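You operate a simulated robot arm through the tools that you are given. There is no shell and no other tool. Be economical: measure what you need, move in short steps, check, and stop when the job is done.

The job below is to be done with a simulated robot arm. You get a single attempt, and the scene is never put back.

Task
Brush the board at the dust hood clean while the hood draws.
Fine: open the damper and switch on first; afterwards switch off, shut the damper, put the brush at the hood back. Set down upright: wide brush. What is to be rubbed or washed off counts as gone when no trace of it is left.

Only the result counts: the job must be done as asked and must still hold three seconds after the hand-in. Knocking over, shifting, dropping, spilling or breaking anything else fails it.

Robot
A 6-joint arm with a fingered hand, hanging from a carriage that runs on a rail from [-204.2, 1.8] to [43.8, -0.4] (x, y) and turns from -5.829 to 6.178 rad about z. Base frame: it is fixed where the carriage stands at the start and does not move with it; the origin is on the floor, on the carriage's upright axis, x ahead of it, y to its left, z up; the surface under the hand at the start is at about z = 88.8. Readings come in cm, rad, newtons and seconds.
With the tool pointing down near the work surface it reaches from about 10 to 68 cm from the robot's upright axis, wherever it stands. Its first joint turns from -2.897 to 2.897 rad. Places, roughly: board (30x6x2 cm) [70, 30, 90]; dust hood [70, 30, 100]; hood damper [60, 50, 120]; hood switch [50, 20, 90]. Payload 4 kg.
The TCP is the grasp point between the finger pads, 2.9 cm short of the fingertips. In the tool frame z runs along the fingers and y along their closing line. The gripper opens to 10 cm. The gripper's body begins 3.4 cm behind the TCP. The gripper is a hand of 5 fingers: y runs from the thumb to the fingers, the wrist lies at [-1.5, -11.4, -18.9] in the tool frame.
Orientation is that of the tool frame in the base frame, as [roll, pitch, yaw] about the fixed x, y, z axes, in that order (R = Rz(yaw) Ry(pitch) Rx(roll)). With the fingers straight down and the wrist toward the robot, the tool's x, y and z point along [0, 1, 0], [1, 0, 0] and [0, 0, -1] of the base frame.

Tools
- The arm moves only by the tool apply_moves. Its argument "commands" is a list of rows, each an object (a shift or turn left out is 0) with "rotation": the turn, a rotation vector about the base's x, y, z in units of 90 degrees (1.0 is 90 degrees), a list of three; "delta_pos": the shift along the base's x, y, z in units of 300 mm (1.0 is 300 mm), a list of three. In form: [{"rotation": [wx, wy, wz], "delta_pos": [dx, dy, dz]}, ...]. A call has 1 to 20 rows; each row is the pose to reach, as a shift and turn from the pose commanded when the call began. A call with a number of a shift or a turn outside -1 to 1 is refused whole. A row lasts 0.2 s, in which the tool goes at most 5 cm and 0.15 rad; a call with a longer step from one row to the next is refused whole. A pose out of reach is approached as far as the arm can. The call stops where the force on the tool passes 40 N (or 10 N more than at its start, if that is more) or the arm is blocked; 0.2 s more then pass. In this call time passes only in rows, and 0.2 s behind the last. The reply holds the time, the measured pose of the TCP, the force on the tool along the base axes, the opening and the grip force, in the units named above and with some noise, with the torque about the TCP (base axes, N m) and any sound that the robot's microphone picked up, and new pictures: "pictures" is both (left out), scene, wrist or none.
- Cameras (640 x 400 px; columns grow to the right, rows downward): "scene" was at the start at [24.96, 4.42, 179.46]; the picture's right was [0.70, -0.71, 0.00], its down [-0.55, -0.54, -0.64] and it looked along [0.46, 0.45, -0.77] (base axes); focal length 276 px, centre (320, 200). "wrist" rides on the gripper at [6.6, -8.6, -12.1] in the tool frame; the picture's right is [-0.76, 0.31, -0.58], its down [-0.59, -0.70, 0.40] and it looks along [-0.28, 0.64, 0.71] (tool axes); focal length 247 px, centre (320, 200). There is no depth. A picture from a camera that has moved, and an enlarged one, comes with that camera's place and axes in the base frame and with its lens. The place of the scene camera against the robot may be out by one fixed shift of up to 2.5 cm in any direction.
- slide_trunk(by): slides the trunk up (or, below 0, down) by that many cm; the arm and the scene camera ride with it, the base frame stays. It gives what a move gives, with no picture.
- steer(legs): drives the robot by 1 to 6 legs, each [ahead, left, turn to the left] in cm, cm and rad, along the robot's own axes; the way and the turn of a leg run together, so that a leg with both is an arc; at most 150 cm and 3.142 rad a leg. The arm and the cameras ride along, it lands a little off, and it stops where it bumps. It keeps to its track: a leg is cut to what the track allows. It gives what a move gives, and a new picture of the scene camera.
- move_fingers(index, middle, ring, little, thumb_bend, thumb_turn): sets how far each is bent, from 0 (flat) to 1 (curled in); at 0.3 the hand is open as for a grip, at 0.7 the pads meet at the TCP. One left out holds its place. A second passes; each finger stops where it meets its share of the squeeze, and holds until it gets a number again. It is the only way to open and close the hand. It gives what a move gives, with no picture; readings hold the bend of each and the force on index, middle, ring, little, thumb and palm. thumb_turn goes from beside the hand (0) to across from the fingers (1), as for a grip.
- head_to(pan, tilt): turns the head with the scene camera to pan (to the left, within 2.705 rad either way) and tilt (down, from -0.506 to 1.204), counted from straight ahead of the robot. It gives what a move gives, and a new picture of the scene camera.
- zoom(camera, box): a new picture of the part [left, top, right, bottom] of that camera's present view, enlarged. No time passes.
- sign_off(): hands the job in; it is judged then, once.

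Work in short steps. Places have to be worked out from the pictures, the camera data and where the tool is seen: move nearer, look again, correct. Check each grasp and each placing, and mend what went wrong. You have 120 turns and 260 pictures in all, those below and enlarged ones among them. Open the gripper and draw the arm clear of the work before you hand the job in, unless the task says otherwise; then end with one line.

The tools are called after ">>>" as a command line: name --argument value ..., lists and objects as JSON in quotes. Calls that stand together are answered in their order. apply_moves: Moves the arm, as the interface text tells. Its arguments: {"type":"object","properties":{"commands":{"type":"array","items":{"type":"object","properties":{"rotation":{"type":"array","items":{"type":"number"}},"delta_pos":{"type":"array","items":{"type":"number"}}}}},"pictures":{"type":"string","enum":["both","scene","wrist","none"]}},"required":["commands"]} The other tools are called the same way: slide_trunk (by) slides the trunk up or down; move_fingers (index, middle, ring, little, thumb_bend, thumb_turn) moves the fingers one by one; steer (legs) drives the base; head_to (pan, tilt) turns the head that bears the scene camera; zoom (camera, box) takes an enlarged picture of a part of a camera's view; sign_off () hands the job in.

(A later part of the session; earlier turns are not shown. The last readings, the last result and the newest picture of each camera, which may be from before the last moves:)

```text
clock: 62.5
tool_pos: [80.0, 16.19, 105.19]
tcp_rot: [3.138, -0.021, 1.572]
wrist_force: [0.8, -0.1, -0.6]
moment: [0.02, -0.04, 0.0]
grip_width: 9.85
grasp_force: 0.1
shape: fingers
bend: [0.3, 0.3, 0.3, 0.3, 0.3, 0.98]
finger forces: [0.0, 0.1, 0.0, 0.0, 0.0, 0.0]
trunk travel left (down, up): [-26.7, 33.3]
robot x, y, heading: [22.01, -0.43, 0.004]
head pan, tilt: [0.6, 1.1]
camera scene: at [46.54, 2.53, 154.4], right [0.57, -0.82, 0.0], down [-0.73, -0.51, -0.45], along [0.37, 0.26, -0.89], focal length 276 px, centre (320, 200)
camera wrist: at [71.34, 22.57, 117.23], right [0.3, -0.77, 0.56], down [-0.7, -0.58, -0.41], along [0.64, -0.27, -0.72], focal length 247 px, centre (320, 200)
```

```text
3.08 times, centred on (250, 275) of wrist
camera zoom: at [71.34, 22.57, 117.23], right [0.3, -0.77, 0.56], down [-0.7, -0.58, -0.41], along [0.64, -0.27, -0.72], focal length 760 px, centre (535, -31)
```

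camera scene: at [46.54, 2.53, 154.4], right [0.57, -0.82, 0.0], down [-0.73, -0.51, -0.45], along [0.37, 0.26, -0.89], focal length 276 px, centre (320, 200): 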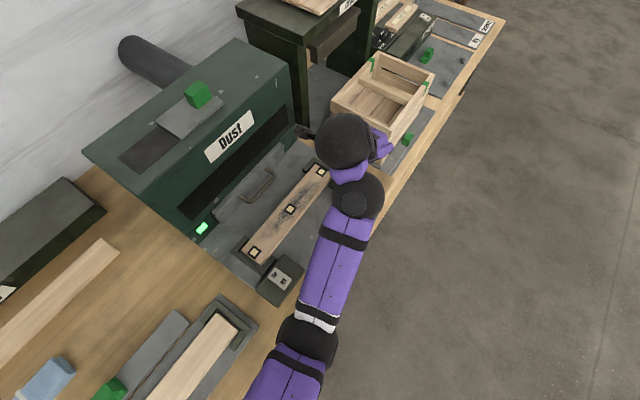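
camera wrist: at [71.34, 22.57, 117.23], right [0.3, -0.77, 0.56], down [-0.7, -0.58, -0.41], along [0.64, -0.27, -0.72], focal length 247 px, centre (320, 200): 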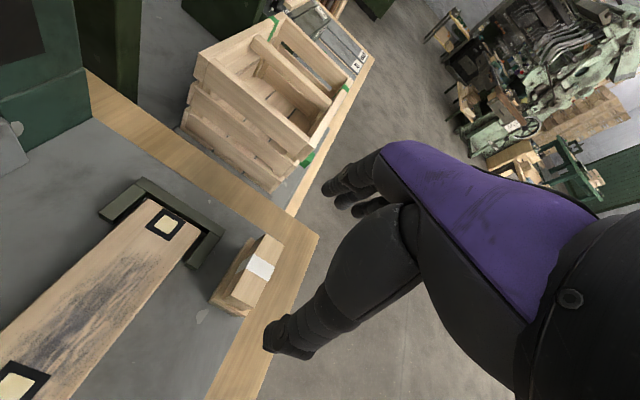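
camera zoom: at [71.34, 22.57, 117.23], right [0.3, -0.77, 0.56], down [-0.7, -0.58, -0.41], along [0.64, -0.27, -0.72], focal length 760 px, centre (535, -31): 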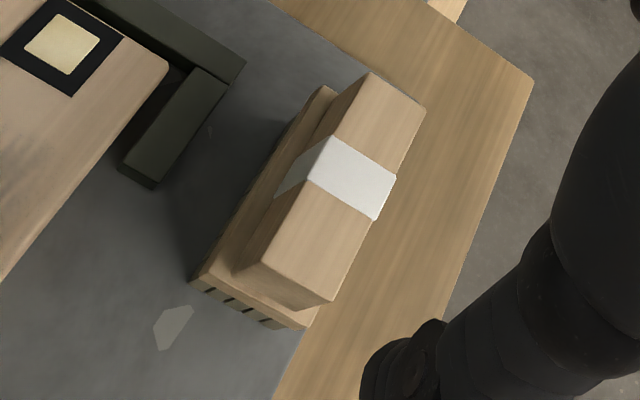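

Brush centre is about (80.2, 16.6), grip top z about 94, and the bracket starts at y 21.2. I lower straight over it to TCP z 97.

>>> apply_moves --commands '[{"delta_pos": [0.007, 0.005, -0.13]}, {"delta_pos": [0.007, 0.005, -0.27], "rotation": [0, -0.012, 0]}]' --pictures "wrist"

>>> zoom --camera "wrist" --box '[180, 180, 400, 380]'

```text
clock: 63.1
tool_pos: [78.98, 16.25, 97.91]
tcp_rot: [3.124, -0.025, 1.572]
wrist_force: [-0.6, -0.6, -1.1]
moment: [-0.02, -0.11, -0.01]
grip_width: 9.86
grasp_force: 0.1
shape: fingers
bend: [0.3, 0.3, 0.3, 0.3, 0.3, 0.98]
finger forces: [0.1, 0.0, 0.0, 0.1, 0.1, 0.0]
out of reach, approached as far as the arm can: row 2
trunk travel left (down, up): [-26.7, 33.3]
robot x, y, heading: [21.73, -0.36, 0.008]
head pan, tilt: [0.6, 1.1]
camera wrist: at [70.3, 22.5, 109.75], right [0.3, -0.77, 0.56], down [-0.7, -0.58, -0.42], along [0.65, -0.27, -0.71], focal length 247 px, centre (320, 200)
```

wrist: 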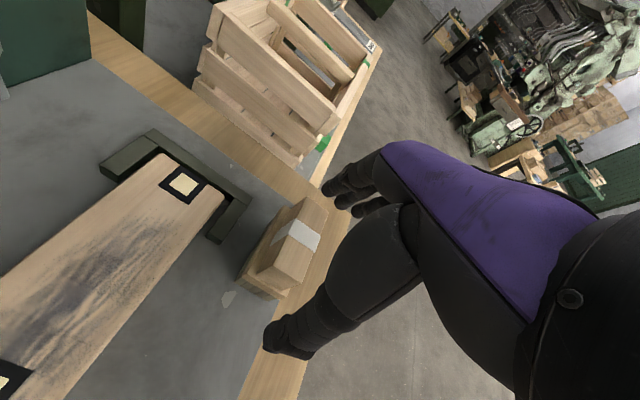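

```text
2.00 times, centred on (290, 280) of wrist
camera zoom: at [70.3, 22.5, 109.75], right [0.3, -0.77, 0.56], down [-0.7, -0.58, -0.42], along [0.65, -0.27, -0.71], focal length 494 px, centre (380, 40)
```

zoom: 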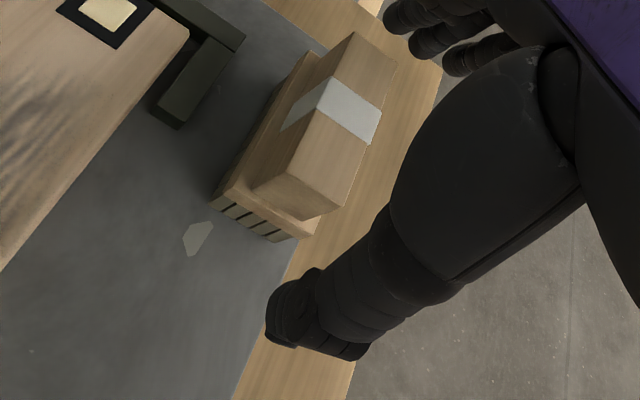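

Reach is short here. I lift 6 cm, drive ahead 9 cm, pull the hand back, and lower the trunk to compensate.

>>> apply_moves --commands '[{"delta_pos": [0, 0, 0.12]}, {"delta_pos": [-0.1, 0, 0.28]}, {"delta_pos": [-0.25, 0, 0.28]}]' --pictures "none"

>>> steer --legs '[[9, 0, 0]]'

>>> slide_trunk --by -3

```text
refused: row 2 steps farther than a row can; nothing moved
```

```text
clock: 64.2
tool_pos: [88.4, 16.12, 97.92]
tcp_rot: [3.12, -0.022, 1.572]
wrist_force: [0.5, -0.5, 0.7]
moment: [0.0, 0.01, -0.04]
grip_width: 9.91
grasp_force: 0.0
shape: fingers
bend: [0.3, 0.3, 0.3, 0.3, 0.3, 0.98]
finger forces: [0.0, 0.0, 0.0, 0.1, 0.0, 0.0]
trunk travel left (down, up): [-26.7, 33.3]
robot x, y, heading: [31.0, -0.09, 0.004]
head pan, tilt: [0.6, 1.1]
camera scene: at [55.61, 2.44, 154.4], right [0.57, -0.82, 0.0], down [-0.73, -0.51, -0.45], along [0.37, 0.26, -0.89], focal length 276 px, centre (320, 200)
```

scene: 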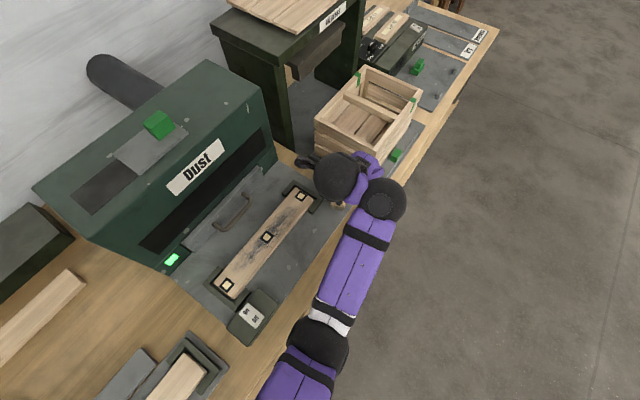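

```text
clock: 65.0
tool_pos: [88.34, 16.08, 94.77]
tcp_rot: [3.121, -0.022, 1.571]
wrist_force: [-0.2, -0.7, 0.2]
moment: [-0.02, 0.01, 0.01]
grip_width: 9.88
grasp_force: 0.1
shape: fingers
bend: [0.3, 0.3, 0.3, 0.3, 0.3, 0.98]
finger forces: [0.0, 0.0, 0.0, 0.0, 0.1, 0.0]
trunk travel left (down, up): [-23.7, 36.3]
robot x, y, heading: [30.61, -0.08, 0.004]
head pan, tilt: [0.6, 1.1]
```

The lift was refused as too long a step, so the hand travelled low; no contact force shows, though. I raise straight up now and check the brush.

>>> apply_moves --commands '[{"delta_pos": [0, 0, 0.12]}, {"delta_pos": [0, 0, 0.26]}, {"delta_pos": [0, 0, 0.34]}]' --pictures "wrist"

>>> zoom --camera "scene" --box '[280, 60, 440, 240]'

```text
clock: 65.8
tool_pos: [88.02, 16.07, 105.05]
tcp_rot: [3.123, -0.02, 1.572]
wrist_force: [-0.1, -0.2, -0.6]
moment: [0.0, 0.04, 0.0]
grip_width: 9.87
grasp_force: 0.1
shape: fingers
bend: [0.3, 0.3, 0.3, 0.3, 0.3, 0.98]
finger forces: [0.0, 0.0, 0.1, 0.0, 0.0, 0.1]
trunk travel left (down, up): [-23.7, 36.3]
robot x, y, heading: [30.77, -0.66, 0.003]
head pan, tilt: [0.6, 1.1]
camera wrist: at [79.31, 22.31, 117.1], right [0.3, -0.77, 0.57], down [-0.69, -0.58, -0.43], along [0.66, -0.27, -0.71], focal length 247 px, centre (320, 200)
```

wrist: 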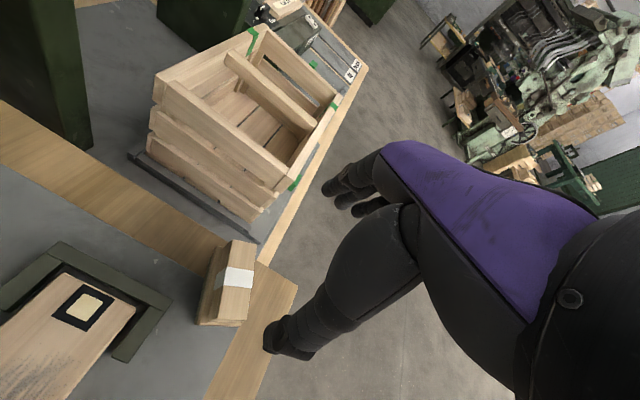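

```text
2.22 times, centred on (360, 150) of scene
camera zoom: at [55.62, 2.45, 151.4], right [0.57, -0.82, 0.0], down [-0.73, -0.51, -0.45], along [0.37, 0.26, -0.89], focal length 614 px, centre (231, 311)
```

zoom: 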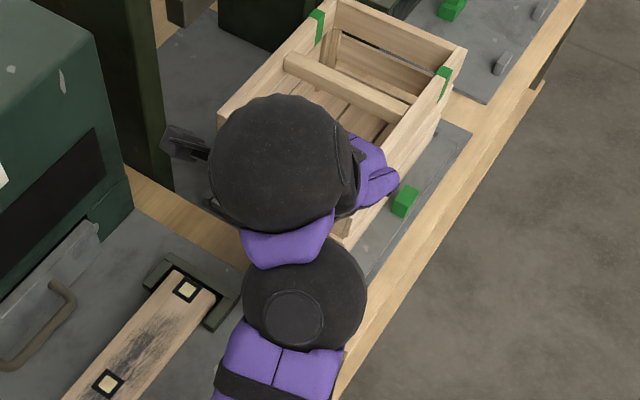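

The brush may have been turned by the thumb; I zoom in to check.

>>> zoom --camera "wrist" --box '[100, 210, 320, 370]'

```text
2.50 times, centred on (210, 290) of wrist
camera zoom: at [79.31, 22.31, 117.1], right [0.3, -0.77, 0.57], down [-0.69, -0.58, -0.43], along [0.66, -0.27, -0.71], focal length 617 px, centre (595, -25)
```

zoom: 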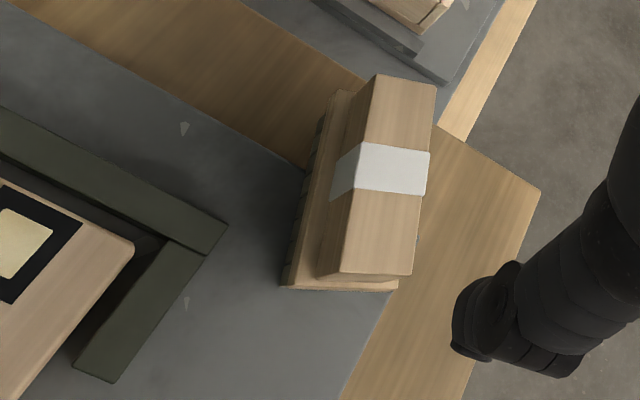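

The brush got pushed to about (87.0, 17.8) and turned about 21°, still upright; it will be returned to (80.2, 16.6) along x at the end. I pull the hand back and drive 9 cm ahead for better reach.

>>> apply_moves --commands '[{"delta_pos": [-0.12, 0, 0.05]}, {"delta_pos": [-0.25, 0, 0.05], "rotation": [0, 0, 0.08]}, {"delta_pos": [-0.36, 0.03, 0.05], "rotation": [0.005, 0.013, 0.16]}, {"delta_pos": [-0.36, 0.05, 0.05], "rotation": [0.005, 0.013, 0.235]}]' --pictures "none"

```text
clock: 66.8
tool_pos: [77.91, 17.94, 105.62]
tcp_rot: [3.137, -0.032, 1.942]
wrist_force: [-0.3, -0.9, -0.5]
moment: [0.0, 0.01, -0.01]
grip_width: 9.89
grasp_force: 0.0
shape: fingers
bend: [0.3, 0.3, 0.3, 0.3, 0.3, 0.98]
finger forces: [0.0, 0.0, 0.1, 0.1, 0.0, 0.0]
out of reach, approached as far as the arm can: row 3, 4
trunk travel left (down, up): [-23.7, 36.3]
robot x, y, heading: [31.04, -0.28, 0.006]
head pan, tilt: [0.6, 1.1]
```

I drive 7 cm ahead (fingers stay short of the crate), then look.

>>> steer --legs '[[7, 0, 0]]'

>>> apply_moves --commands '[{"delta_pos": [0.03, 0, -0.02], "rotation": [-0.019, -0.007, 0]}]' --pictures "wrist"

>>> zoom --camera "wrist" --box '[160, 160, 360, 360]'

```text
clock: 67.8
tool_pos: [84.73, 18.03, 105.53]
tcp_rot: [3.136, -0.033, 1.94]
wrist_force: [0.4, 1.0, -0.4]
moment: [0.03, 0.0, 0.01]
grip_width: 9.9
grasp_force: 0.0
shape: fingers
bend: [0.3, 0.3, 0.3, 0.3, 0.3, 0.98]
finger forces: [0.0, 0.0, 0.0, 0.1, 0.1, 0.0]
trunk travel left (down, up): [-23.7, 36.3]
robot x, y, heading: [37.62, -0.31, 0.006]
head pan, tilt: [0.6, 1.1]
camera scene: at [62.43, 2.41, 151.4], right [0.57, -0.82, 0.0], down [-0.73, -0.51, -0.45], along [0.37, 0.26, -0.89], focal length 276 px, centre (320, 200)
```

scene: 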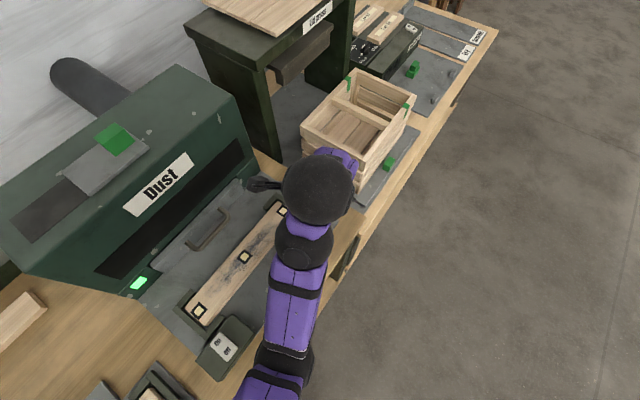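

```text
clock: 68.2
tool_pos: [85.56, 18.04, 104.92]
tcp_rot: [3.138, 0.001, 1.94]
wrist_force: [-0.9, 0.0, 0.2]
moment: [0.0, 0.0, 0.01]
grip_width: 9.87
grasp_force: 0.0
shape: fingers
bend: [0.3, 0.3, 0.3, 0.3, 0.3, 0.98]
finger forces: [0.1, 0.0, 0.1, 0.0, 0.1, 0.0]
trunk travel left (down, up): [-23.7, 36.3]
robot x, y, heading: [37.37, -0.27, 0.004]
head pan, tilt: [0.6, 1.1]
camera wrist: at [75.16, 20.96, 116.97], right [0.56, -0.6, 0.58], down [-0.44, -0.8, -0.4], along [0.7, -0.03, -0.71], focal length 247 px, centre (320, 200)
```

wrist: 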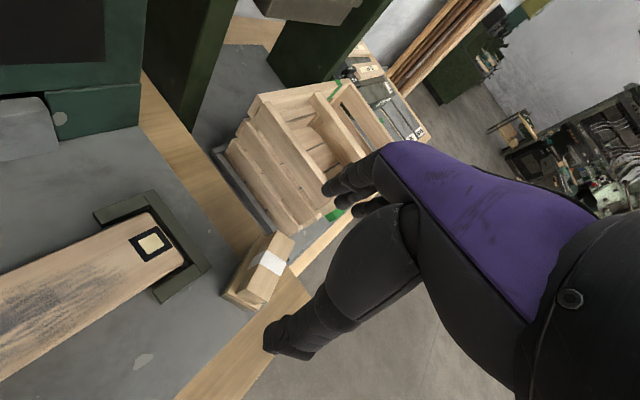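

```text
2.00 times, centred on (260, 260) of wrist
camera zoom: at [75.16, 20.96, 116.97], right [0.56, -0.6, 0.58], down [-0.44, -0.8, -0.4], along [0.7, -0.03, -0.71], focal length 494 px, centre (440, 80)
```

zoom: 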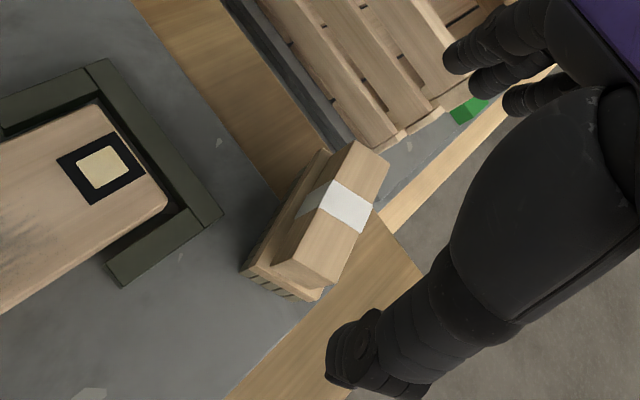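

The brush is at about (86.9, 18.0), turned ~19°, and the crate's wall stands near x 93.5, so the gap beyond the brush is narrow. I curl the little finger, which I believe is on the crate side, and check which one went.

>>> move_fingers --little 1.0

>>> apply_moves --commands '[{"delta_pos": [0.0, 0, 0]}]' --pictures "both"

>>> zoom --camera "wrist" --box '[220, 100, 440, 280]'

>>> zoom --camera "scene" --box '[230, 50, 430, 240]'

```text
clock: 69.2
tool_pos: [85.54, 18.08, 105.15]
tcp_rot: [3.137, -0.001, 1.94]
wrist_force: [-0.1, -0.9, -0.5]
moment: [0.0, 0.02, 0.01]
grip_width: 9.9
grasp_force: 0.1
shape: fingers
bend: [0.3, 0.3, 0.3, 1.0, 0.3, 0.98]
finger forces: [0.0, 0.0, 0.1, 0.1, 0.0, 0.0]
trunk travel left (down, up): [-23.7, 36.3]
robot x, y, heading: [37.3, -0.12, 0.003]
head pan, tilt: [0.6, 1.1]
```

```text
clock: 69.6
tool_pos: [85.42, 18.05, 105.03]
tcp_rot: [3.137, -0.001, 1.941]
wrist_force: [-0.6, -0.3, 0.0]
moment: [0.0, 0.01, 0.0]
grip_width: 9.88
grasp_force: 0.0
shape: fingers
bend: [0.3, 0.3, 0.3, 1.0, 0.3, 0.98]
finger forces: [0.1, 0.0, 0.0, 0.0, 0.0, 0.0]
trunk travel left (down, up): [-23.7, 36.3]
robot x, y, heading: [38.01, -0.02, 0.006]
head pan, tilt: [0.6, 1.1]
camera scene: at [62.41, 2.4, 151.4], right [0.57, -0.82, 0.0], down [-0.73, -0.51, -0.45], along [0.37, 0.26, -0.89], focal length 276 px, centre (320, 200)
camera wrist: at [75.16, 20.96, 116.97], right [0.56, -0.6, 0.58], down [-0.44, -0.8, -0.4], along [0.7, -0.03, -0.71], focal length 247 px, centre (320, 200)
```

scene: 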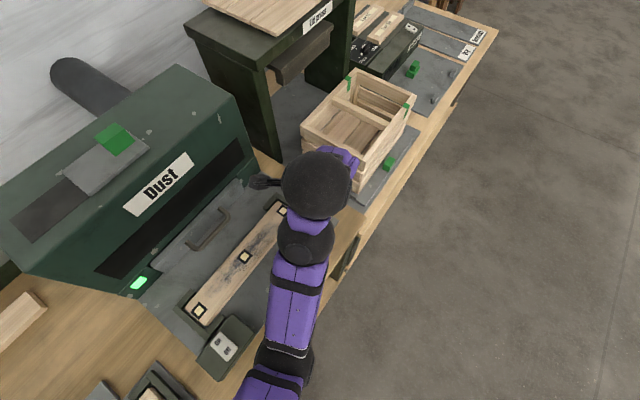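
wrist: 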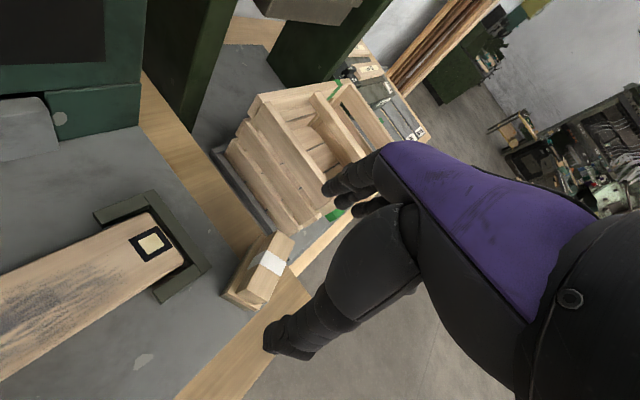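

```text
2.22 times, centred on (330, 190) of wrist
camera zoom: at [75.16, 20.96, 116.97], right [0.56, -0.6, 0.58], down [-0.44, -0.8, -0.4], along [0.7, -0.03, -0.71], focal length 549 px, centre (298, 222)
```

zoom: 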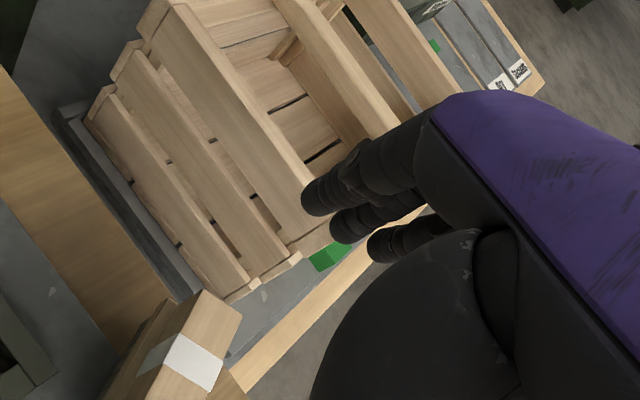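

```text
2.11 times, centred on (330, 145) of scene
camera zoom: at [62.41, 2.4, 151.4], right [0.57, -0.82, 0.0], down [-0.73, -0.51, -0.45], along [0.37, 0.26, -0.89], focal length 582 px, centre (299, 316)
```

zoom: 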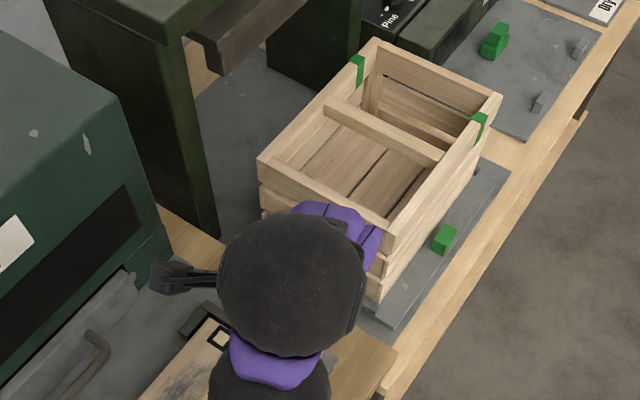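

Three fingers remain visible, so the little finger was indeed the far, crate-side one; and the crate sits as before against its tray. I lower over the brush with TCP at about (86.1, 17.7).

>>> apply_moves --commands '[{"delta_pos": [0.025, -0.012, -0.1]}, {"delta_pos": [0.025, -0.012, -0.2]}, {"delta_pos": [0.025, -0.012, -0.28]}]' --pictures "wrist"

>>> zoom --camera "wrist" --box '[220, 150, 420, 370]'

```text
clock: 70.4
tool_pos: [86.36, 17.64, 96.6]
tcp_rot: [3.136, -0.001, 1.942]
wrist_force: [1.0, 0.0, 0.1]
moment: [0.0, 0.02, -0.01]
grip_width: 9.88
grasp_force: 0.2
shape: fingers
bend: [0.3, 0.3, 0.3, 1.0, 0.3, 0.98]
finger forces: [0.0, 0.0, 0.0, 0.0, 0.0, 0.1]
trunk travel left (down, up): [-23.7, 36.3]
robot x, y, heading: [37.79, -0.15, 0.007]
head pan, tilt: [0.6, 1.1]
camera wrist: at [75.99, 20.52, 108.64], right [0.56, -0.6, 0.58], down [-0.44, -0.8, -0.4], along [0.7, -0.03, -0.71], focal length 247 px, centre (320, 200)
```

wrist: 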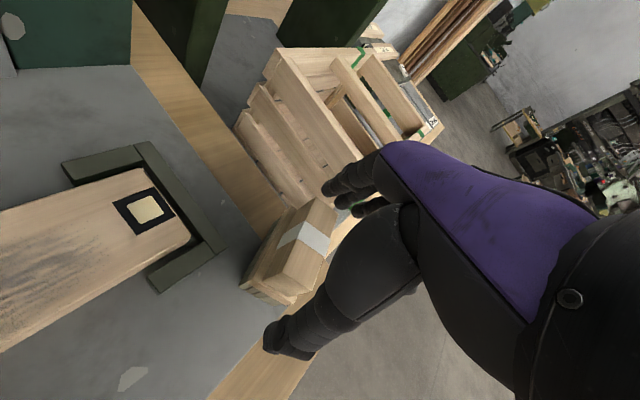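

```text
1.82 times, centred on (320, 260) of wrist
camera zoom: at [75.99, 20.52, 108.64], right [0.56, -0.6, 0.58], down [-0.44, -0.8, -0.4], along [0.7, -0.03, -0.71], focal length 449 px, centre (320, 91)
```

zoom: 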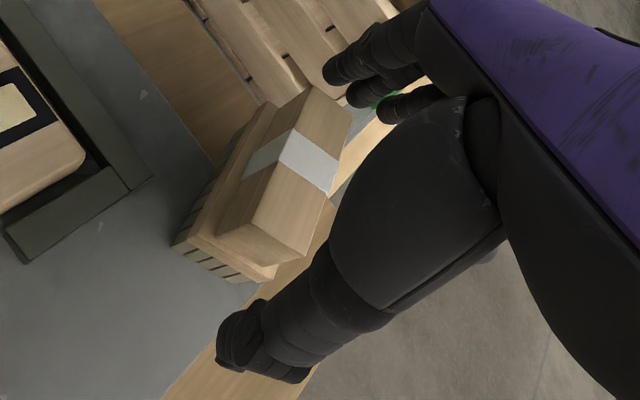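

Alignment is right. I lower the last 3.4 cm and close the thumb, index, middle and ring.

>>> apply_moves --commands '[{"delta_pos": [0, 0.005, -0.05]}, {"delta_pos": [0, 0.005, -0.09]}, {"delta_pos": [0, 0.005, -0.113]}]' --pictures "wrist"

```text
clock: 71.2
tool_pos: [86.35, 17.75, 93.29]
tcp_rot: [3.137, 0.001, 1.944]
wrist_force: [-0.2, 0.6, 0.9]
moment: [0.01, 0.0, 0.01]
grip_width: 9.93
grasp_force: 0.2
shape: fingers
bend: [0.3, 0.3, 0.3, 1.0, 0.3, 0.98]
finger forces: [0.5, 0.0, 0.0, 0.0, 0.0, 0.0]
trunk travel left (down, up): [-23.7, 36.3]
robot x, y, heading: [38.0, -0.2, 0.003]
head pan, tilt: [0.6, 1.1]
camera wrist: at [76.0, 20.76, 105.17], right [0.56, -0.6, 0.58], down [-0.44, -0.8, -0.4], along [0.7, -0.03, -0.71], focal length 247 px, centre (320, 200)
```

wrist: 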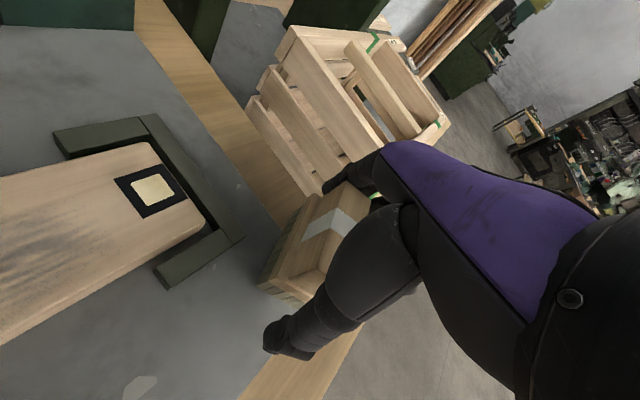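

A faint index touch only. I close the grip.

>>> move_fingers --index 0.6 --middle 0.6 --ring 0.6 --thumb_bend 0.6

>>> zoom --camera "wrist" --box '[220, 130, 440, 370]'

```text
clock: 72.2
tool_pos: [86.31, 17.75, 93.29]
tcp_rot: [3.139, -0.002, 1.942]
wrist_force: [-0.3, 0.7, 0.5]
moment: [0.0, 0.0, 0.01]
grip_width: 6.9
grasp_force: 27.7
shape: fingers
bend: [0.46, 0.53, 0.6, 1.0, 0.5, 0.96]
finger forces: [21.0, 6.5, 0.0, 0.0, 27.3, 0.0]
trunk travel left (down, up): [-23.7, 36.3]
robot x, y, heading: [37.66, -0.65, 0.005]
head pan, tilt: [0.6, 1.1]
```

```text
1.67 times, centred on (330, 250) of wrist
camera zoom: at [75.99, 20.75, 105.18], right [0.56, -0.6, 0.58], down [-0.44, -0.8, -0.4], along [0.7, -0.03, -0.71], focal length 412 px, centre (303, 117)
```

zoom: 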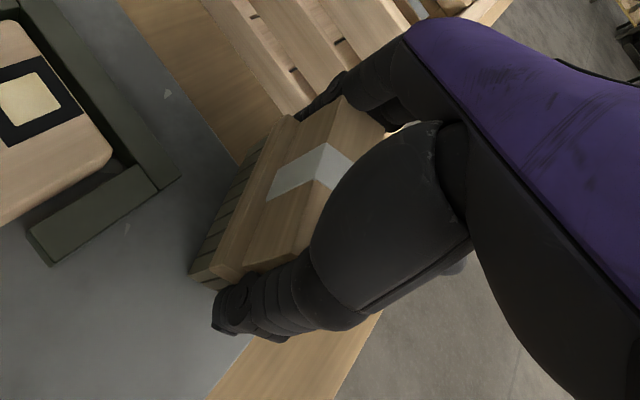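

It is held with 27 N between thumb and index/middle. I lift straight up and check.

>>> apply_moves --commands '[{"delta_pos": [0, 0, 0.05]}, {"delta_pos": [0, 0, 0.15]}, {"delta_pos": [-0.05, 0, 0.25]}, {"delta_pos": [-0.15, 0, 0.3]}]' --pictures "both"

>>> zoom --camera "wrist" --box '[200, 130, 440, 370]'

```text
clock: 73.2
tool_pos: [81.64, 17.84, 102.07]
tcp_rot: [3.138, -0.003, 1.94]
wrist_force: [0.4, 0.5, -1.0]
moment: [-0.03, -0.02, 0.03]
grip_width: 6.89
grasp_force: 27.8
shape: fingers
bend: [0.46, 0.53, 0.6, 1.0, 0.5, 0.96]
finger forces: [20.9, 6.4, 0.0, 0.0, 27.4, 0.0]
trunk travel left (down, up): [-23.7, 36.3]
robot x, y, heading: [37.97, -0.64, 0.007]
head pan, tilt: [0.6, 1.1]
camera scene: at [62.39, 2.41, 151.39], right [0.57, -0.82, 0.0], down [-0.73, -0.51, -0.45], along [0.37, 0.26, -0.89], focal length 276 px, centre (320, 200)
camera wrist: at [71.39, 20.76, 114.02], right [0.56, -0.6, 0.58], down [-0.44, -0.8, -0.4], along [0.7, -0.03, -0.71], focal length 247 px, centre (320, 200)
```

scene: 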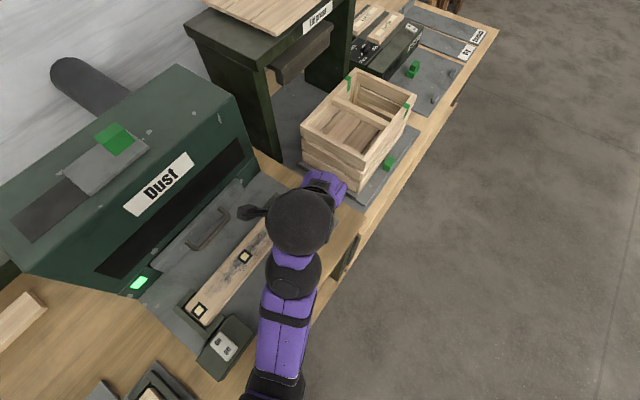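
wrist: 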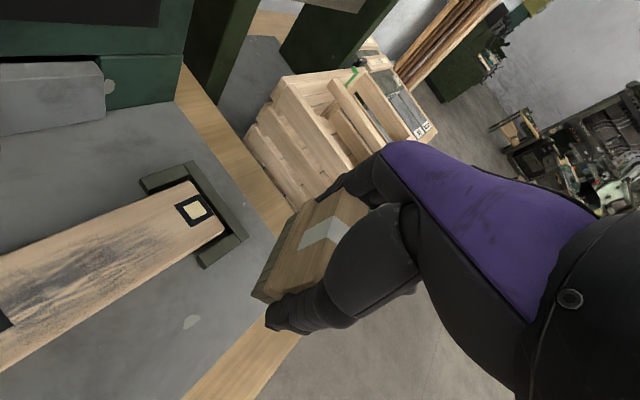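

```text
1.67 times, centred on (320, 250) of wrist
camera zoom: at [71.39, 20.76, 114.02], right [0.56, -0.6, 0.58], down [-0.44, -0.8, -0.4], along [0.7, -0.03, -0.71], focal length 412 px, centre (320, 117)
```

zoom: 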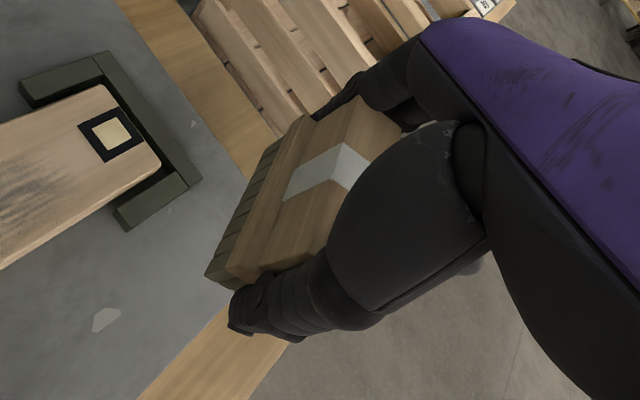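

The brush is held level, in line with the hand, its bristle tips about 4.4 cm below the TCP. I move above the board's right part (75, 26).

>>> apply_moves --commands '[{"delta_pos": [-0.07, 0.1, 0]}, {"delta_pos": [-0.14, 0.19, 0]}, {"delta_pos": [-0.22, 0.28, -0.05]}, {"delta_pos": [-0.22, 0.28, -0.13]}]' --pictures "both"

```text
clock: 74.2
tool_pos: [75.15, 26.12, 98.26]
tcp_rot: [3.138, -0.001, 1.94]
wrist_force: [-0.2, 1.0, -1.3]
moment: [-0.04, -0.01, 0.03]
grip_width: 6.86
grasp_force: 27.1
shape: fingers
bend: [0.46, 0.53, 0.6, 1.0, 0.5, 0.96]
finger forces: [20.8, 6.3, 0.0, 0.0, 27.1, 0.0]
trunk travel left (down, up): [-23.7, 36.3]
robot x, y, heading: [37.73, -0.62, 0.004]
head pan, tilt: [0.6, 1.1]
camera scene: at [62.39, 2.41, 151.39], right [0.57, -0.82, 0.0], down [-0.73, -0.51, -0.45], along [0.37, 0.26, -0.89], focal length 276 px, centre (320, 200)
camera wrist: at [64.86, 29.1, 110.19], right [0.56, -0.6, 0.58], down [-0.44, -0.8, -0.4], along [0.7, -0.03, -0.71], focal length 247 px, centre (320, 200)
```

scene: 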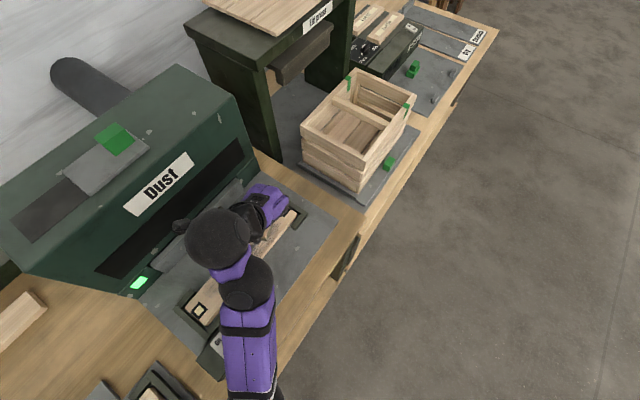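
wrist: 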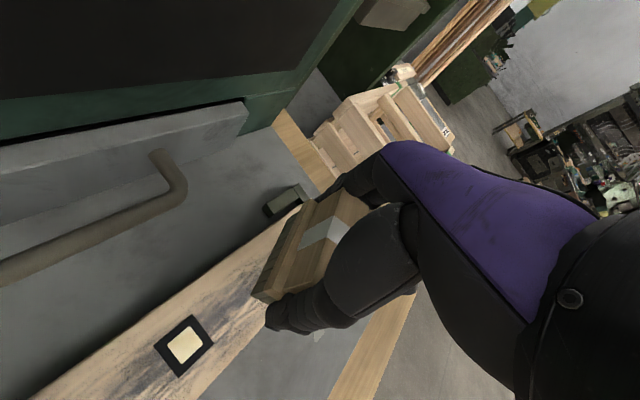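

I lower slowly to touch the board.

>>> apply_moves --commands '[{"delta_pos": [0, 0, -0.04]}, {"delta_pos": [0, 0, -0.07]}, {"delta_pos": [0, 0, -0.09]}, {"delta_pos": [0, 0, -0.1]}]' --pictures "none"

```text
clock: 75.2
tool_pos: [76.46, 27.06, 96.53]
tcp_rot: [3.119, -0.006, 1.939]
wrist_force: [0.4, -1.0, -0.6]
moment: [-0.01, 0.03, 0.04]
grip_width: 6.89
grasp_force: 26.9
shape: fingers
bend: [0.46, 0.53, 0.6, 1.0, 0.5, 0.96]
finger forces: [20.8, 6.4, 0.1, 0.0, 27.1, 0.1]
trunk travel left (down, up): [-23.7, 36.3]
robot x, y, heading: [37.91, -0.31, 0.004]
head pan, tilt: [0.6, 1.1]
```

The pose came off by over a centimetre with no tool force, so an arm link may be touching something. I look with the head.

>>> head_to --pan 0.75 --tilt 1.2

```text
clock: 75.9
tool_pos: [76.46, 27.03, 96.59]
tcp_rot: [3.119, -0.006, 1.941]
wrist_force: [-0.1, -1.2, -0.6]
moment: [0.01, 0.01, -0.02]
grip_width: 6.87
grasp_force: 26.9
shape: fingers
bend: [0.46, 0.53, 0.6, 1.0, 0.5, 0.96]
finger forces: [20.8, 6.3, 0.1, 0.0, 27.1, 0.0]
trunk travel left (down, up): [-23.7, 36.3]
robot x, y, heading: [37.52, -0.35, 0.009]
head pan, tilt: [0.75, 1.201]
camera scene: at [61.83, 3.07, 151.22], right [0.69, -0.73, 0.0], down [-0.68, -0.64, -0.37], along [0.27, 0.25, -0.93], focal length 276 px, centre (320, 200)
```

scene: 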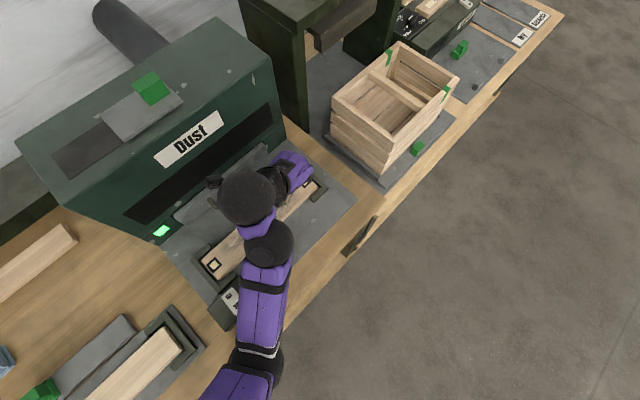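

My forearm seems low by the table edge. I raise the brush, drive the base back 12 cm so the arm is more stretched, and try again mid-board.

>>> apply_moves --commands '[{"delta_pos": [0, -0.02, 0.06]}, {"delta_pos": [-0.02, -0.03, 0.14]}]' --pictures "none"

>>> steer --legs '[[-12, 0, 0]]'

```text
clock: 76.5
tool_pos: [73.75, 24.71, 98.84]
tcp_rot: [-3.135, 0.003, 1.943]
wrist_force: [-0.8, 0.3, -1.2]
moment: [-0.01, -0.03, 0.01]
grip_width: 6.88
grasp_force: 27.1
shape: fingers
bend: [0.46, 0.53, 0.6, 1.0, 0.5, 0.96]
finger forces: [20.8, 6.3, 0.0, 0.0, 27.0, 0.0]
trunk travel left (down, up): [-23.7, 36.3]
robot x, y, heading: [37.59, -0.21, 0.005]
head pan, tilt: [0.75, 1.201]
```

```text
clock: 77.7
tool_pos: [62.83, 25.33, 99.32]
tcp_rot: [3.138, -0.003, 1.946]
wrist_force: [-0.4, -0.4, -0.9]
moment: [0.01, -0.02, 0.0]
grip_width: 6.87
grasp_force: 26.6
shape: fingers
bend: [0.46, 0.53, 0.6, 1.0, 0.5, 0.96]
finger forces: [20.8, 6.5, 0.0, 0.0, 27.2, 0.0]
trunk travel left (down, up): [-23.7, 36.3]
robot x, y, heading: [26.34, -0.28, 0.01]
head pan, tilt: [0.75, 1.201]
camera scene: at [49.63, 2.79, 150.77], right [0.69, -0.73, 0.0], down [-0.68, -0.64, -0.36], along [0.26, 0.25, -0.93], focal length 276 px, centre (320, 200)
```

scene: 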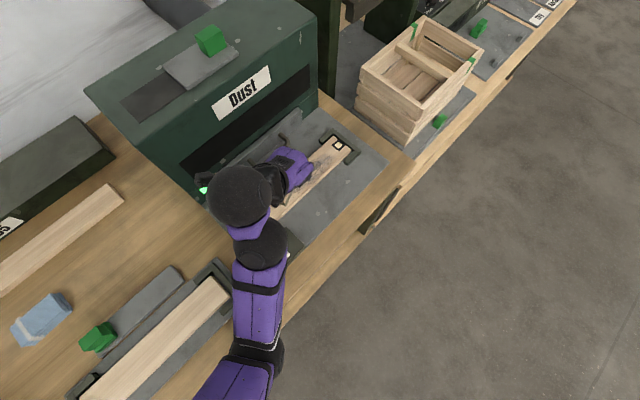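

I raise the trunk 6 cm so the elbow rides higher, then lower the brush toward the board.

>>> slide_trunk --by 6

>>> apply_moves --commands '[{"delta_pos": [0.03, 0.02, -0.1]}, {"delta_pos": [0.06, 0.02, -0.2]}, {"delta_pos": [0.1, 0.02, -0.26]}, {"delta_pos": [0.1, 0.02, -0.29]}, {"delta_pos": [0.1, 0.02, -0.31]}]' --pictures "both"

```text
clock: 78.7
tool_pos: [62.69, 25.42, 105.33]
tcp_rot: [3.139, -0.002, 1.945]
wrist_force: [0.6, -0.1, -0.5]
moment: [0.0, 0.02, -0.05]
grip_width: 6.89
grasp_force: 27.9
shape: fingers
bend: [0.46, 0.53, 0.6, 1.0, 0.5, 0.96]
finger forces: [20.7, 6.5, 0.0, 0.1, 27.2, 0.1]
trunk travel left (down, up): [-29.7, 30.3]
robot x, y, heading: [26.16, -0.38, 0.005]
head pan, tilt: [0.75, 1.201]
```

```text
clock: 79.9
tool_pos: [65.81, 25.98, 96.02]
tcp_rot: [3.14, -0.001, 1.945]
wrist_force: [0.1, -0.5, -1.5]
moment: [-0.01, -0.03, 0.02]
grip_width: 6.87
grasp_force: 27.1
shape: fingers
bend: [0.46, 0.53, 0.6, 1.0, 0.5, 0.96]
finger forces: [20.5, 6.4, 0.0, 0.0, 26.8, 0.0]
trunk travel left (down, up): [-29.7, 30.3]
robot x, y, heading: [26.29, -0.48, 0.007]
head pan, tilt: [0.75, 1.201]
camera scene: at [49.65, 2.79, 156.8], right [0.69, -0.73, 0.0], down [-0.68, -0.64, -0.36], along [0.26, 0.25, -0.93], focal length 276 px, centre (320, 200)
camera wrist: at [55.4, 28.99, 108.02], right [0.56, -0.59, 0.58], down [-0.44, -0.8, -0.4], along [0.7, -0.03, -0.71], focal length 247 px, centre (320, 200)
```

scene: 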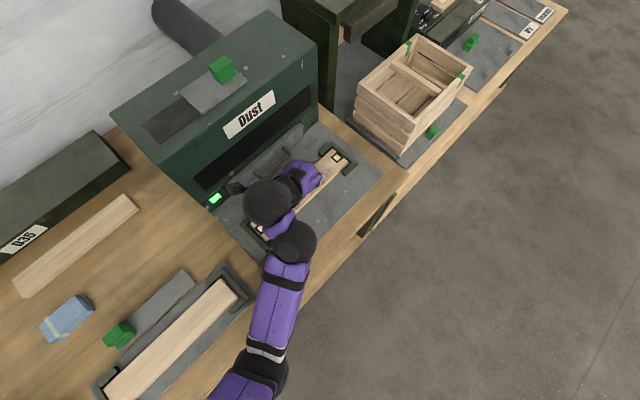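
wrist: 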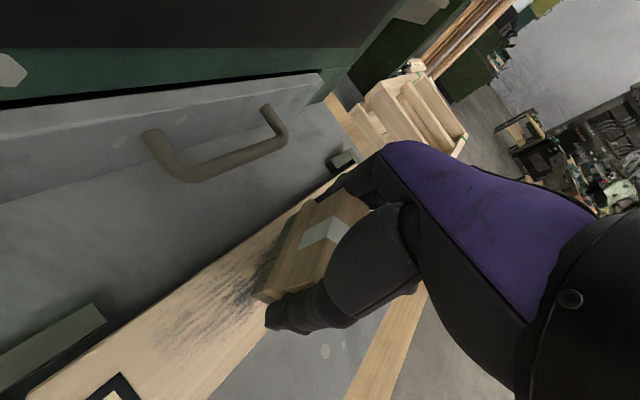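

Exact tracking now. I lower further in small steps to touch.

>>> apply_moves --commands '[{"delta_pos": [0, 0, -0.015]}, {"delta_pos": [0, 0, -0.03]}, {"delta_pos": [0, 0, -0.04]}, {"delta_pos": [0, 0, -0.05]}]' --pictures "none"

```text
clock: 80.9
tool_pos: [66.05, 26.09, 94.72]
tcp_rot: [3.133, -0.002, 1.945]
wrist_force: [-7.2, -1.9, 24.0]
moment: [-0.04, 0.11, 0.01]
grip_width: 6.82
grasp_force: 26.8
shape: fingers
bend: [0.48, 0.54, 0.6, 1.0, 0.51, 0.96]
finger forces: [17.3, 5.0, 0.1, 0.0, 30.7, 0.0]
trunk travel left (down, up): [-29.7, 30.3]
robot x, y, heading: [26.23, -0.44, 0.006]
head pan, tilt: [0.75, 1.201]
```

Contact at 24 N, a bit firm. I raise 3 mm and sweep along the board in three lines.

>>> apply_moves --commands '[{"delta_pos": [0.02, 0, 0.01]}, {"delta_pos": [0.12, 0, 0.01]}, {"delta_pos": [0.22, 0, 0.01]}, {"delta_pos": [0.33, 0, 0.01]}, {"delta_pos": [0.33, -0.03, 0.01]}, {"delta_pos": [0.22, -0.03, 0.01]}, {"delta_pos": [0.12, -0.03, 0.01]}, {"delta_pos": [0.02, -0.03, 0.01]}, {"delta_pos": [-0.08, -0.03, 0.01]}, {"delta_pos": [-0.18, -0.03, 0.01]}, {"delta_pos": [-0.26, -0.03, 0.01]}, {"delta_pos": [-0.26, 0.05, 0.01]}, {"delta_pos": [-0.18, 0.05, 0.01]}, {"delta_pos": [-0.08, 0.05, 0.01]}, {"delta_pos": [0.02, 0.05, 0.01]}, {"delta_pos": [0.12, 0.05, 0.01]}, {"delta_pos": [0.22, 0.05, 0.01]}, {"delta_pos": [0.33, 0.05, 0.01]}]' --pictures "both"

```text
clock: 84.7
tool_pos: [73.85, 28.91, 96.97]
tcp_rot: [-3.14, -0.028, 1.963]
wrist_force: [-0.2, -1.3, -1.0]
moment: [0.05, -0.01, -0.01]
grip_width: 6.75
grasp_force: 26.0
shape: fingers
bend: [0.48, 0.54, 0.6, 1.0, 0.51, 0.96]
finger forces: [19.7, 6.7, 0.0, 0.1, 25.9, 0.0]
out of reach, approached as far as the arm can: row 3, 4, 5, 17, 18
trunk travel left (down, up): [-29.7, 30.3]
robot x, y, heading: [26.13, -0.2, 0.007]
head pan, tilt: [0.75, 1.201]
camera scene: at [49.62, 2.77, 156.77], right [0.69, -0.73, 0.0], down [-0.68, -0.64, -0.36], along [0.26, 0.25, -0.93], focal length 276 px, centre (320, 200)
camera wrist: at [63.69, 31.35, 109.15], right [0.58, -0.6, 0.56], down [-0.43, -0.8, -0.41], along [0.69, 0.0, -0.72], focal length 247 px, centre (320, 200)
```

scene: 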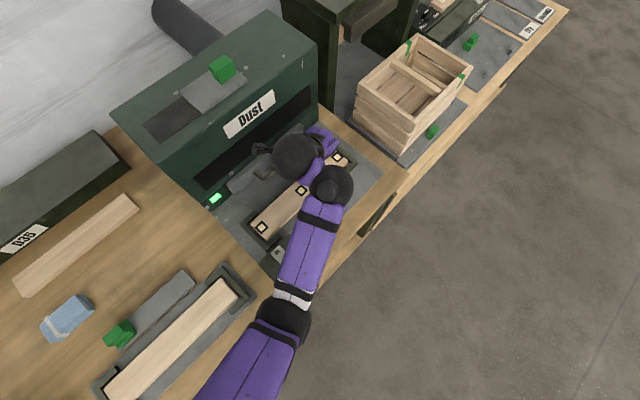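
wrist: 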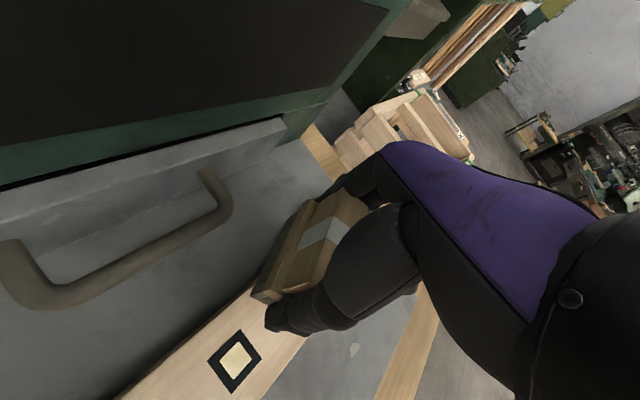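

The left part looks clean. I zoom in to see what dust is left.

>>> zoom --camera "scene" --box '[230, 130, 370, 270]'

>>> zoom --camera "wrist" --box '[100, 250, 320, 400]'

```text
2.86 times, centred on (300, 200) of scene
camera zoom: at [49.62, 2.77, 156.77], right [0.69, -0.73, 0.0], down [-0.68, -0.64, -0.36], along [0.26, 0.25, -0.93], focal length 789 px, centre (377, 200)
```

zoom: 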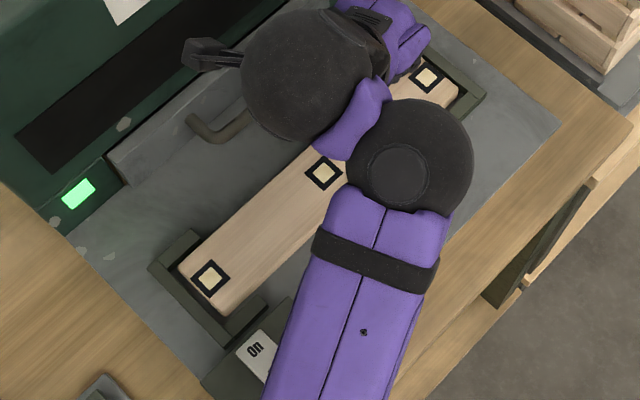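

```text
2.67 times, centred on (210, 325) of wrist
camera zoom: at [63.69, 31.35, 109.15], right [0.58, -0.6, 0.56], down [-0.43, -0.8, -0.41], along [0.69, 0.0, -0.72], focal length 659 px, centre (613, -133)
```

zoom: 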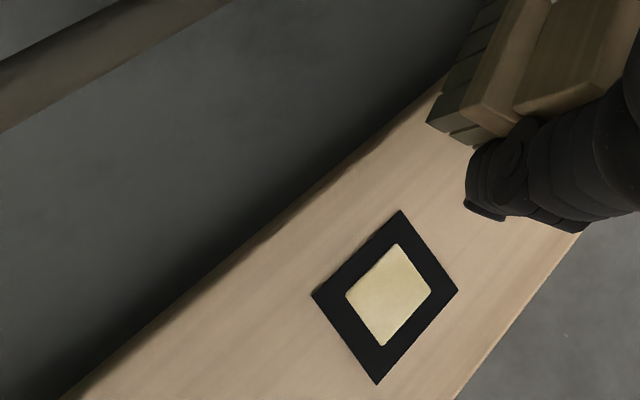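

Clean so far. I retract left and up, then see the right end of the board.

>>> apply_moves --commands '[{"delta_pos": [0, -0.03, 0.08]}, {"delta_pos": [-0.14, -0.08, 0.12]}, {"delta_pos": [-0.28, -0.08, 0.14]}, {"delta_pos": [-0.42, -0.08, 0.14]}]' --pictures "both"

>>> zoom --camera "scene" --box '[240, 130, 380, 250]'

```text
clock: 85.7
tool_pos: [61.57, 26.71, 101.38]
tcp_rot: [3.138, -0.001, 1.945]
wrist_force: [-0.5, 0.8, -0.3]
moment: [0.03, -0.02, -0.01]
grip_width: 6.77
grasp_force: 25.5
shape: fingers
bend: [0.48, 0.54, 0.6, 1.0, 0.51, 0.96]
finger forces: [18.9, 6.5, 0.0, 0.1, 25.2, 0.0]
trunk travel left (down, up): [-29.7, 30.3]
robot x, y, heading: [25.98, -0.24, 0.011]
head pan, tilt: [0.75, 1.201]
camera scene: at [49.64, 2.8, 156.8], right [0.69, -0.73, 0.0], down [-0.68, -0.64, -0.36], along [0.26, 0.25, -0.93], focal length 276 px, centre (320, 200)
camera wrist: at [51.17, 29.56, 113.3], right [0.56, -0.59, 0.58], down [-0.44, -0.8, -0.4], along [0.7, -0.03, -0.71], focal length 247 px, centre (320, 200)
```

scene: 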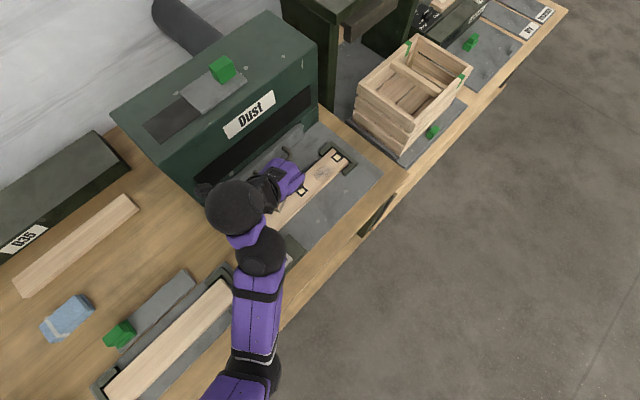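
wrist: 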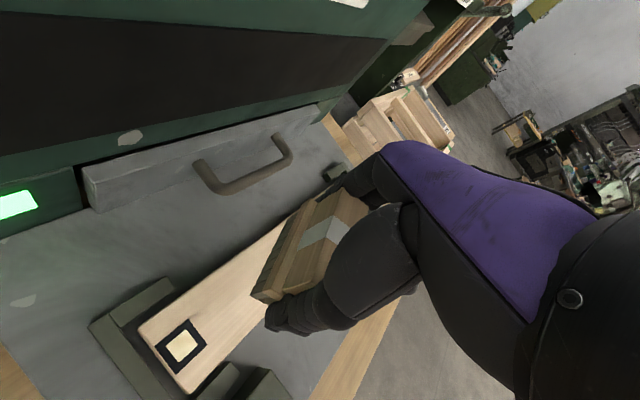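

```text
3.33 times, centred on (310, 190) of scene
camera zoom: at [49.64, 2.8, 156.8], right [0.69, -0.73, 0.0], down [-0.68, -0.64, -0.36], along [0.26, 0.25, -0.93], focal length 921 px, centre (353, 233)
```

zoom: 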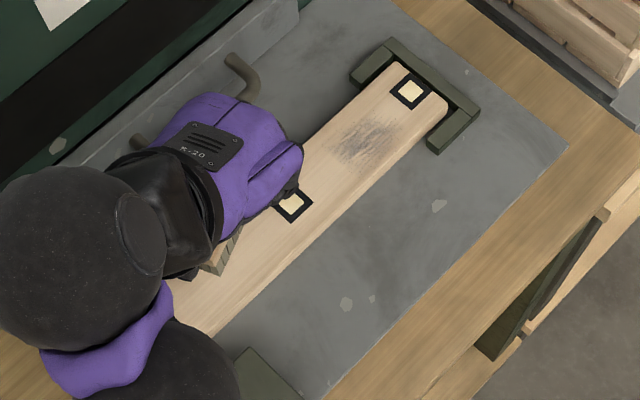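

A small patch remains near (74.8, 25.6). I drive 9 cm ahead so that it is within good reach, and lower the brush there.

>>> steer --legs '[[9, 0, 0]]'

>>> apply_moves --commands '[{"delta_pos": [0.1, -0.02, -0.05]}, {"delta_pos": [0.1, -0.02, -0.15]}, {"delta_pos": [0.1, -0.02, -0.19]}, {"delta_pos": [0.1, -0.02, -0.205]}]' --pictures "none"

```text
clock: 86.8
tool_pos: [70.81, 26.43, 101.39]
tcp_rot: [3.14, -0.001, 1.943]
wrist_force: [1.1, -0.6, -1.0]
moment: [0.0, -0.03, 0.0]
grip_width: 6.77
grasp_force: 25.3
shape: fingers
bend: [0.48, 0.54, 0.6, 1.0, 0.51, 0.96]
finger forces: [19.0, 6.5, 0.0, 0.0, 25.2, 0.0]
trunk travel left (down, up): [-29.7, 30.3]
robot x, y, heading: [35.16, -0.3, 0.008]
head pan, tilt: [0.75, 1.201]
camera scene: at [58.75, 2.69, 156.8], right [0.69, -0.73, 0.0], down [-0.68, -0.64, -0.36], along [0.26, 0.25, -0.93], focal length 276 px, centre (320, 200)
```

scene: 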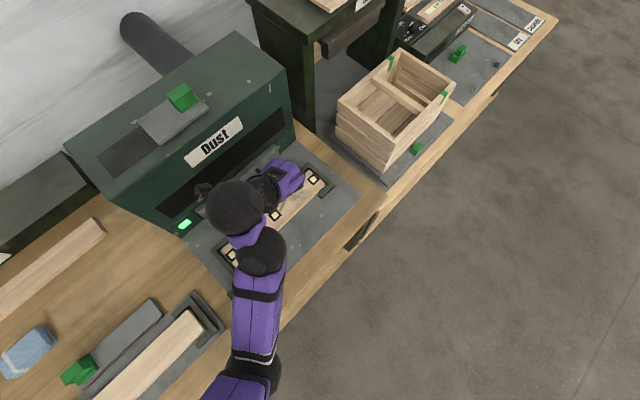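

```text
clock: 87.8
tool_pos: [73.83, 25.94, 95.04]
tcp_rot: [3.138, -0.003, 1.942]
wrist_force: [0.7, 0.5, -1.9]
moment: [0.0, -0.03, 0.0]
grip_width: 6.78
grasp_force: 25.2
shape: fingers
bend: [0.48, 0.54, 0.6, 1.0, 0.51, 0.96]
finger forces: [18.9, 6.5, 0.0, 0.1, 25.0, 0.0]
trunk travel left (down, up): [-29.7, 30.3]
robot x, y, heading: [34.88, -0.37, 0.003]
head pan, tilt: [0.75, 1.201]
```

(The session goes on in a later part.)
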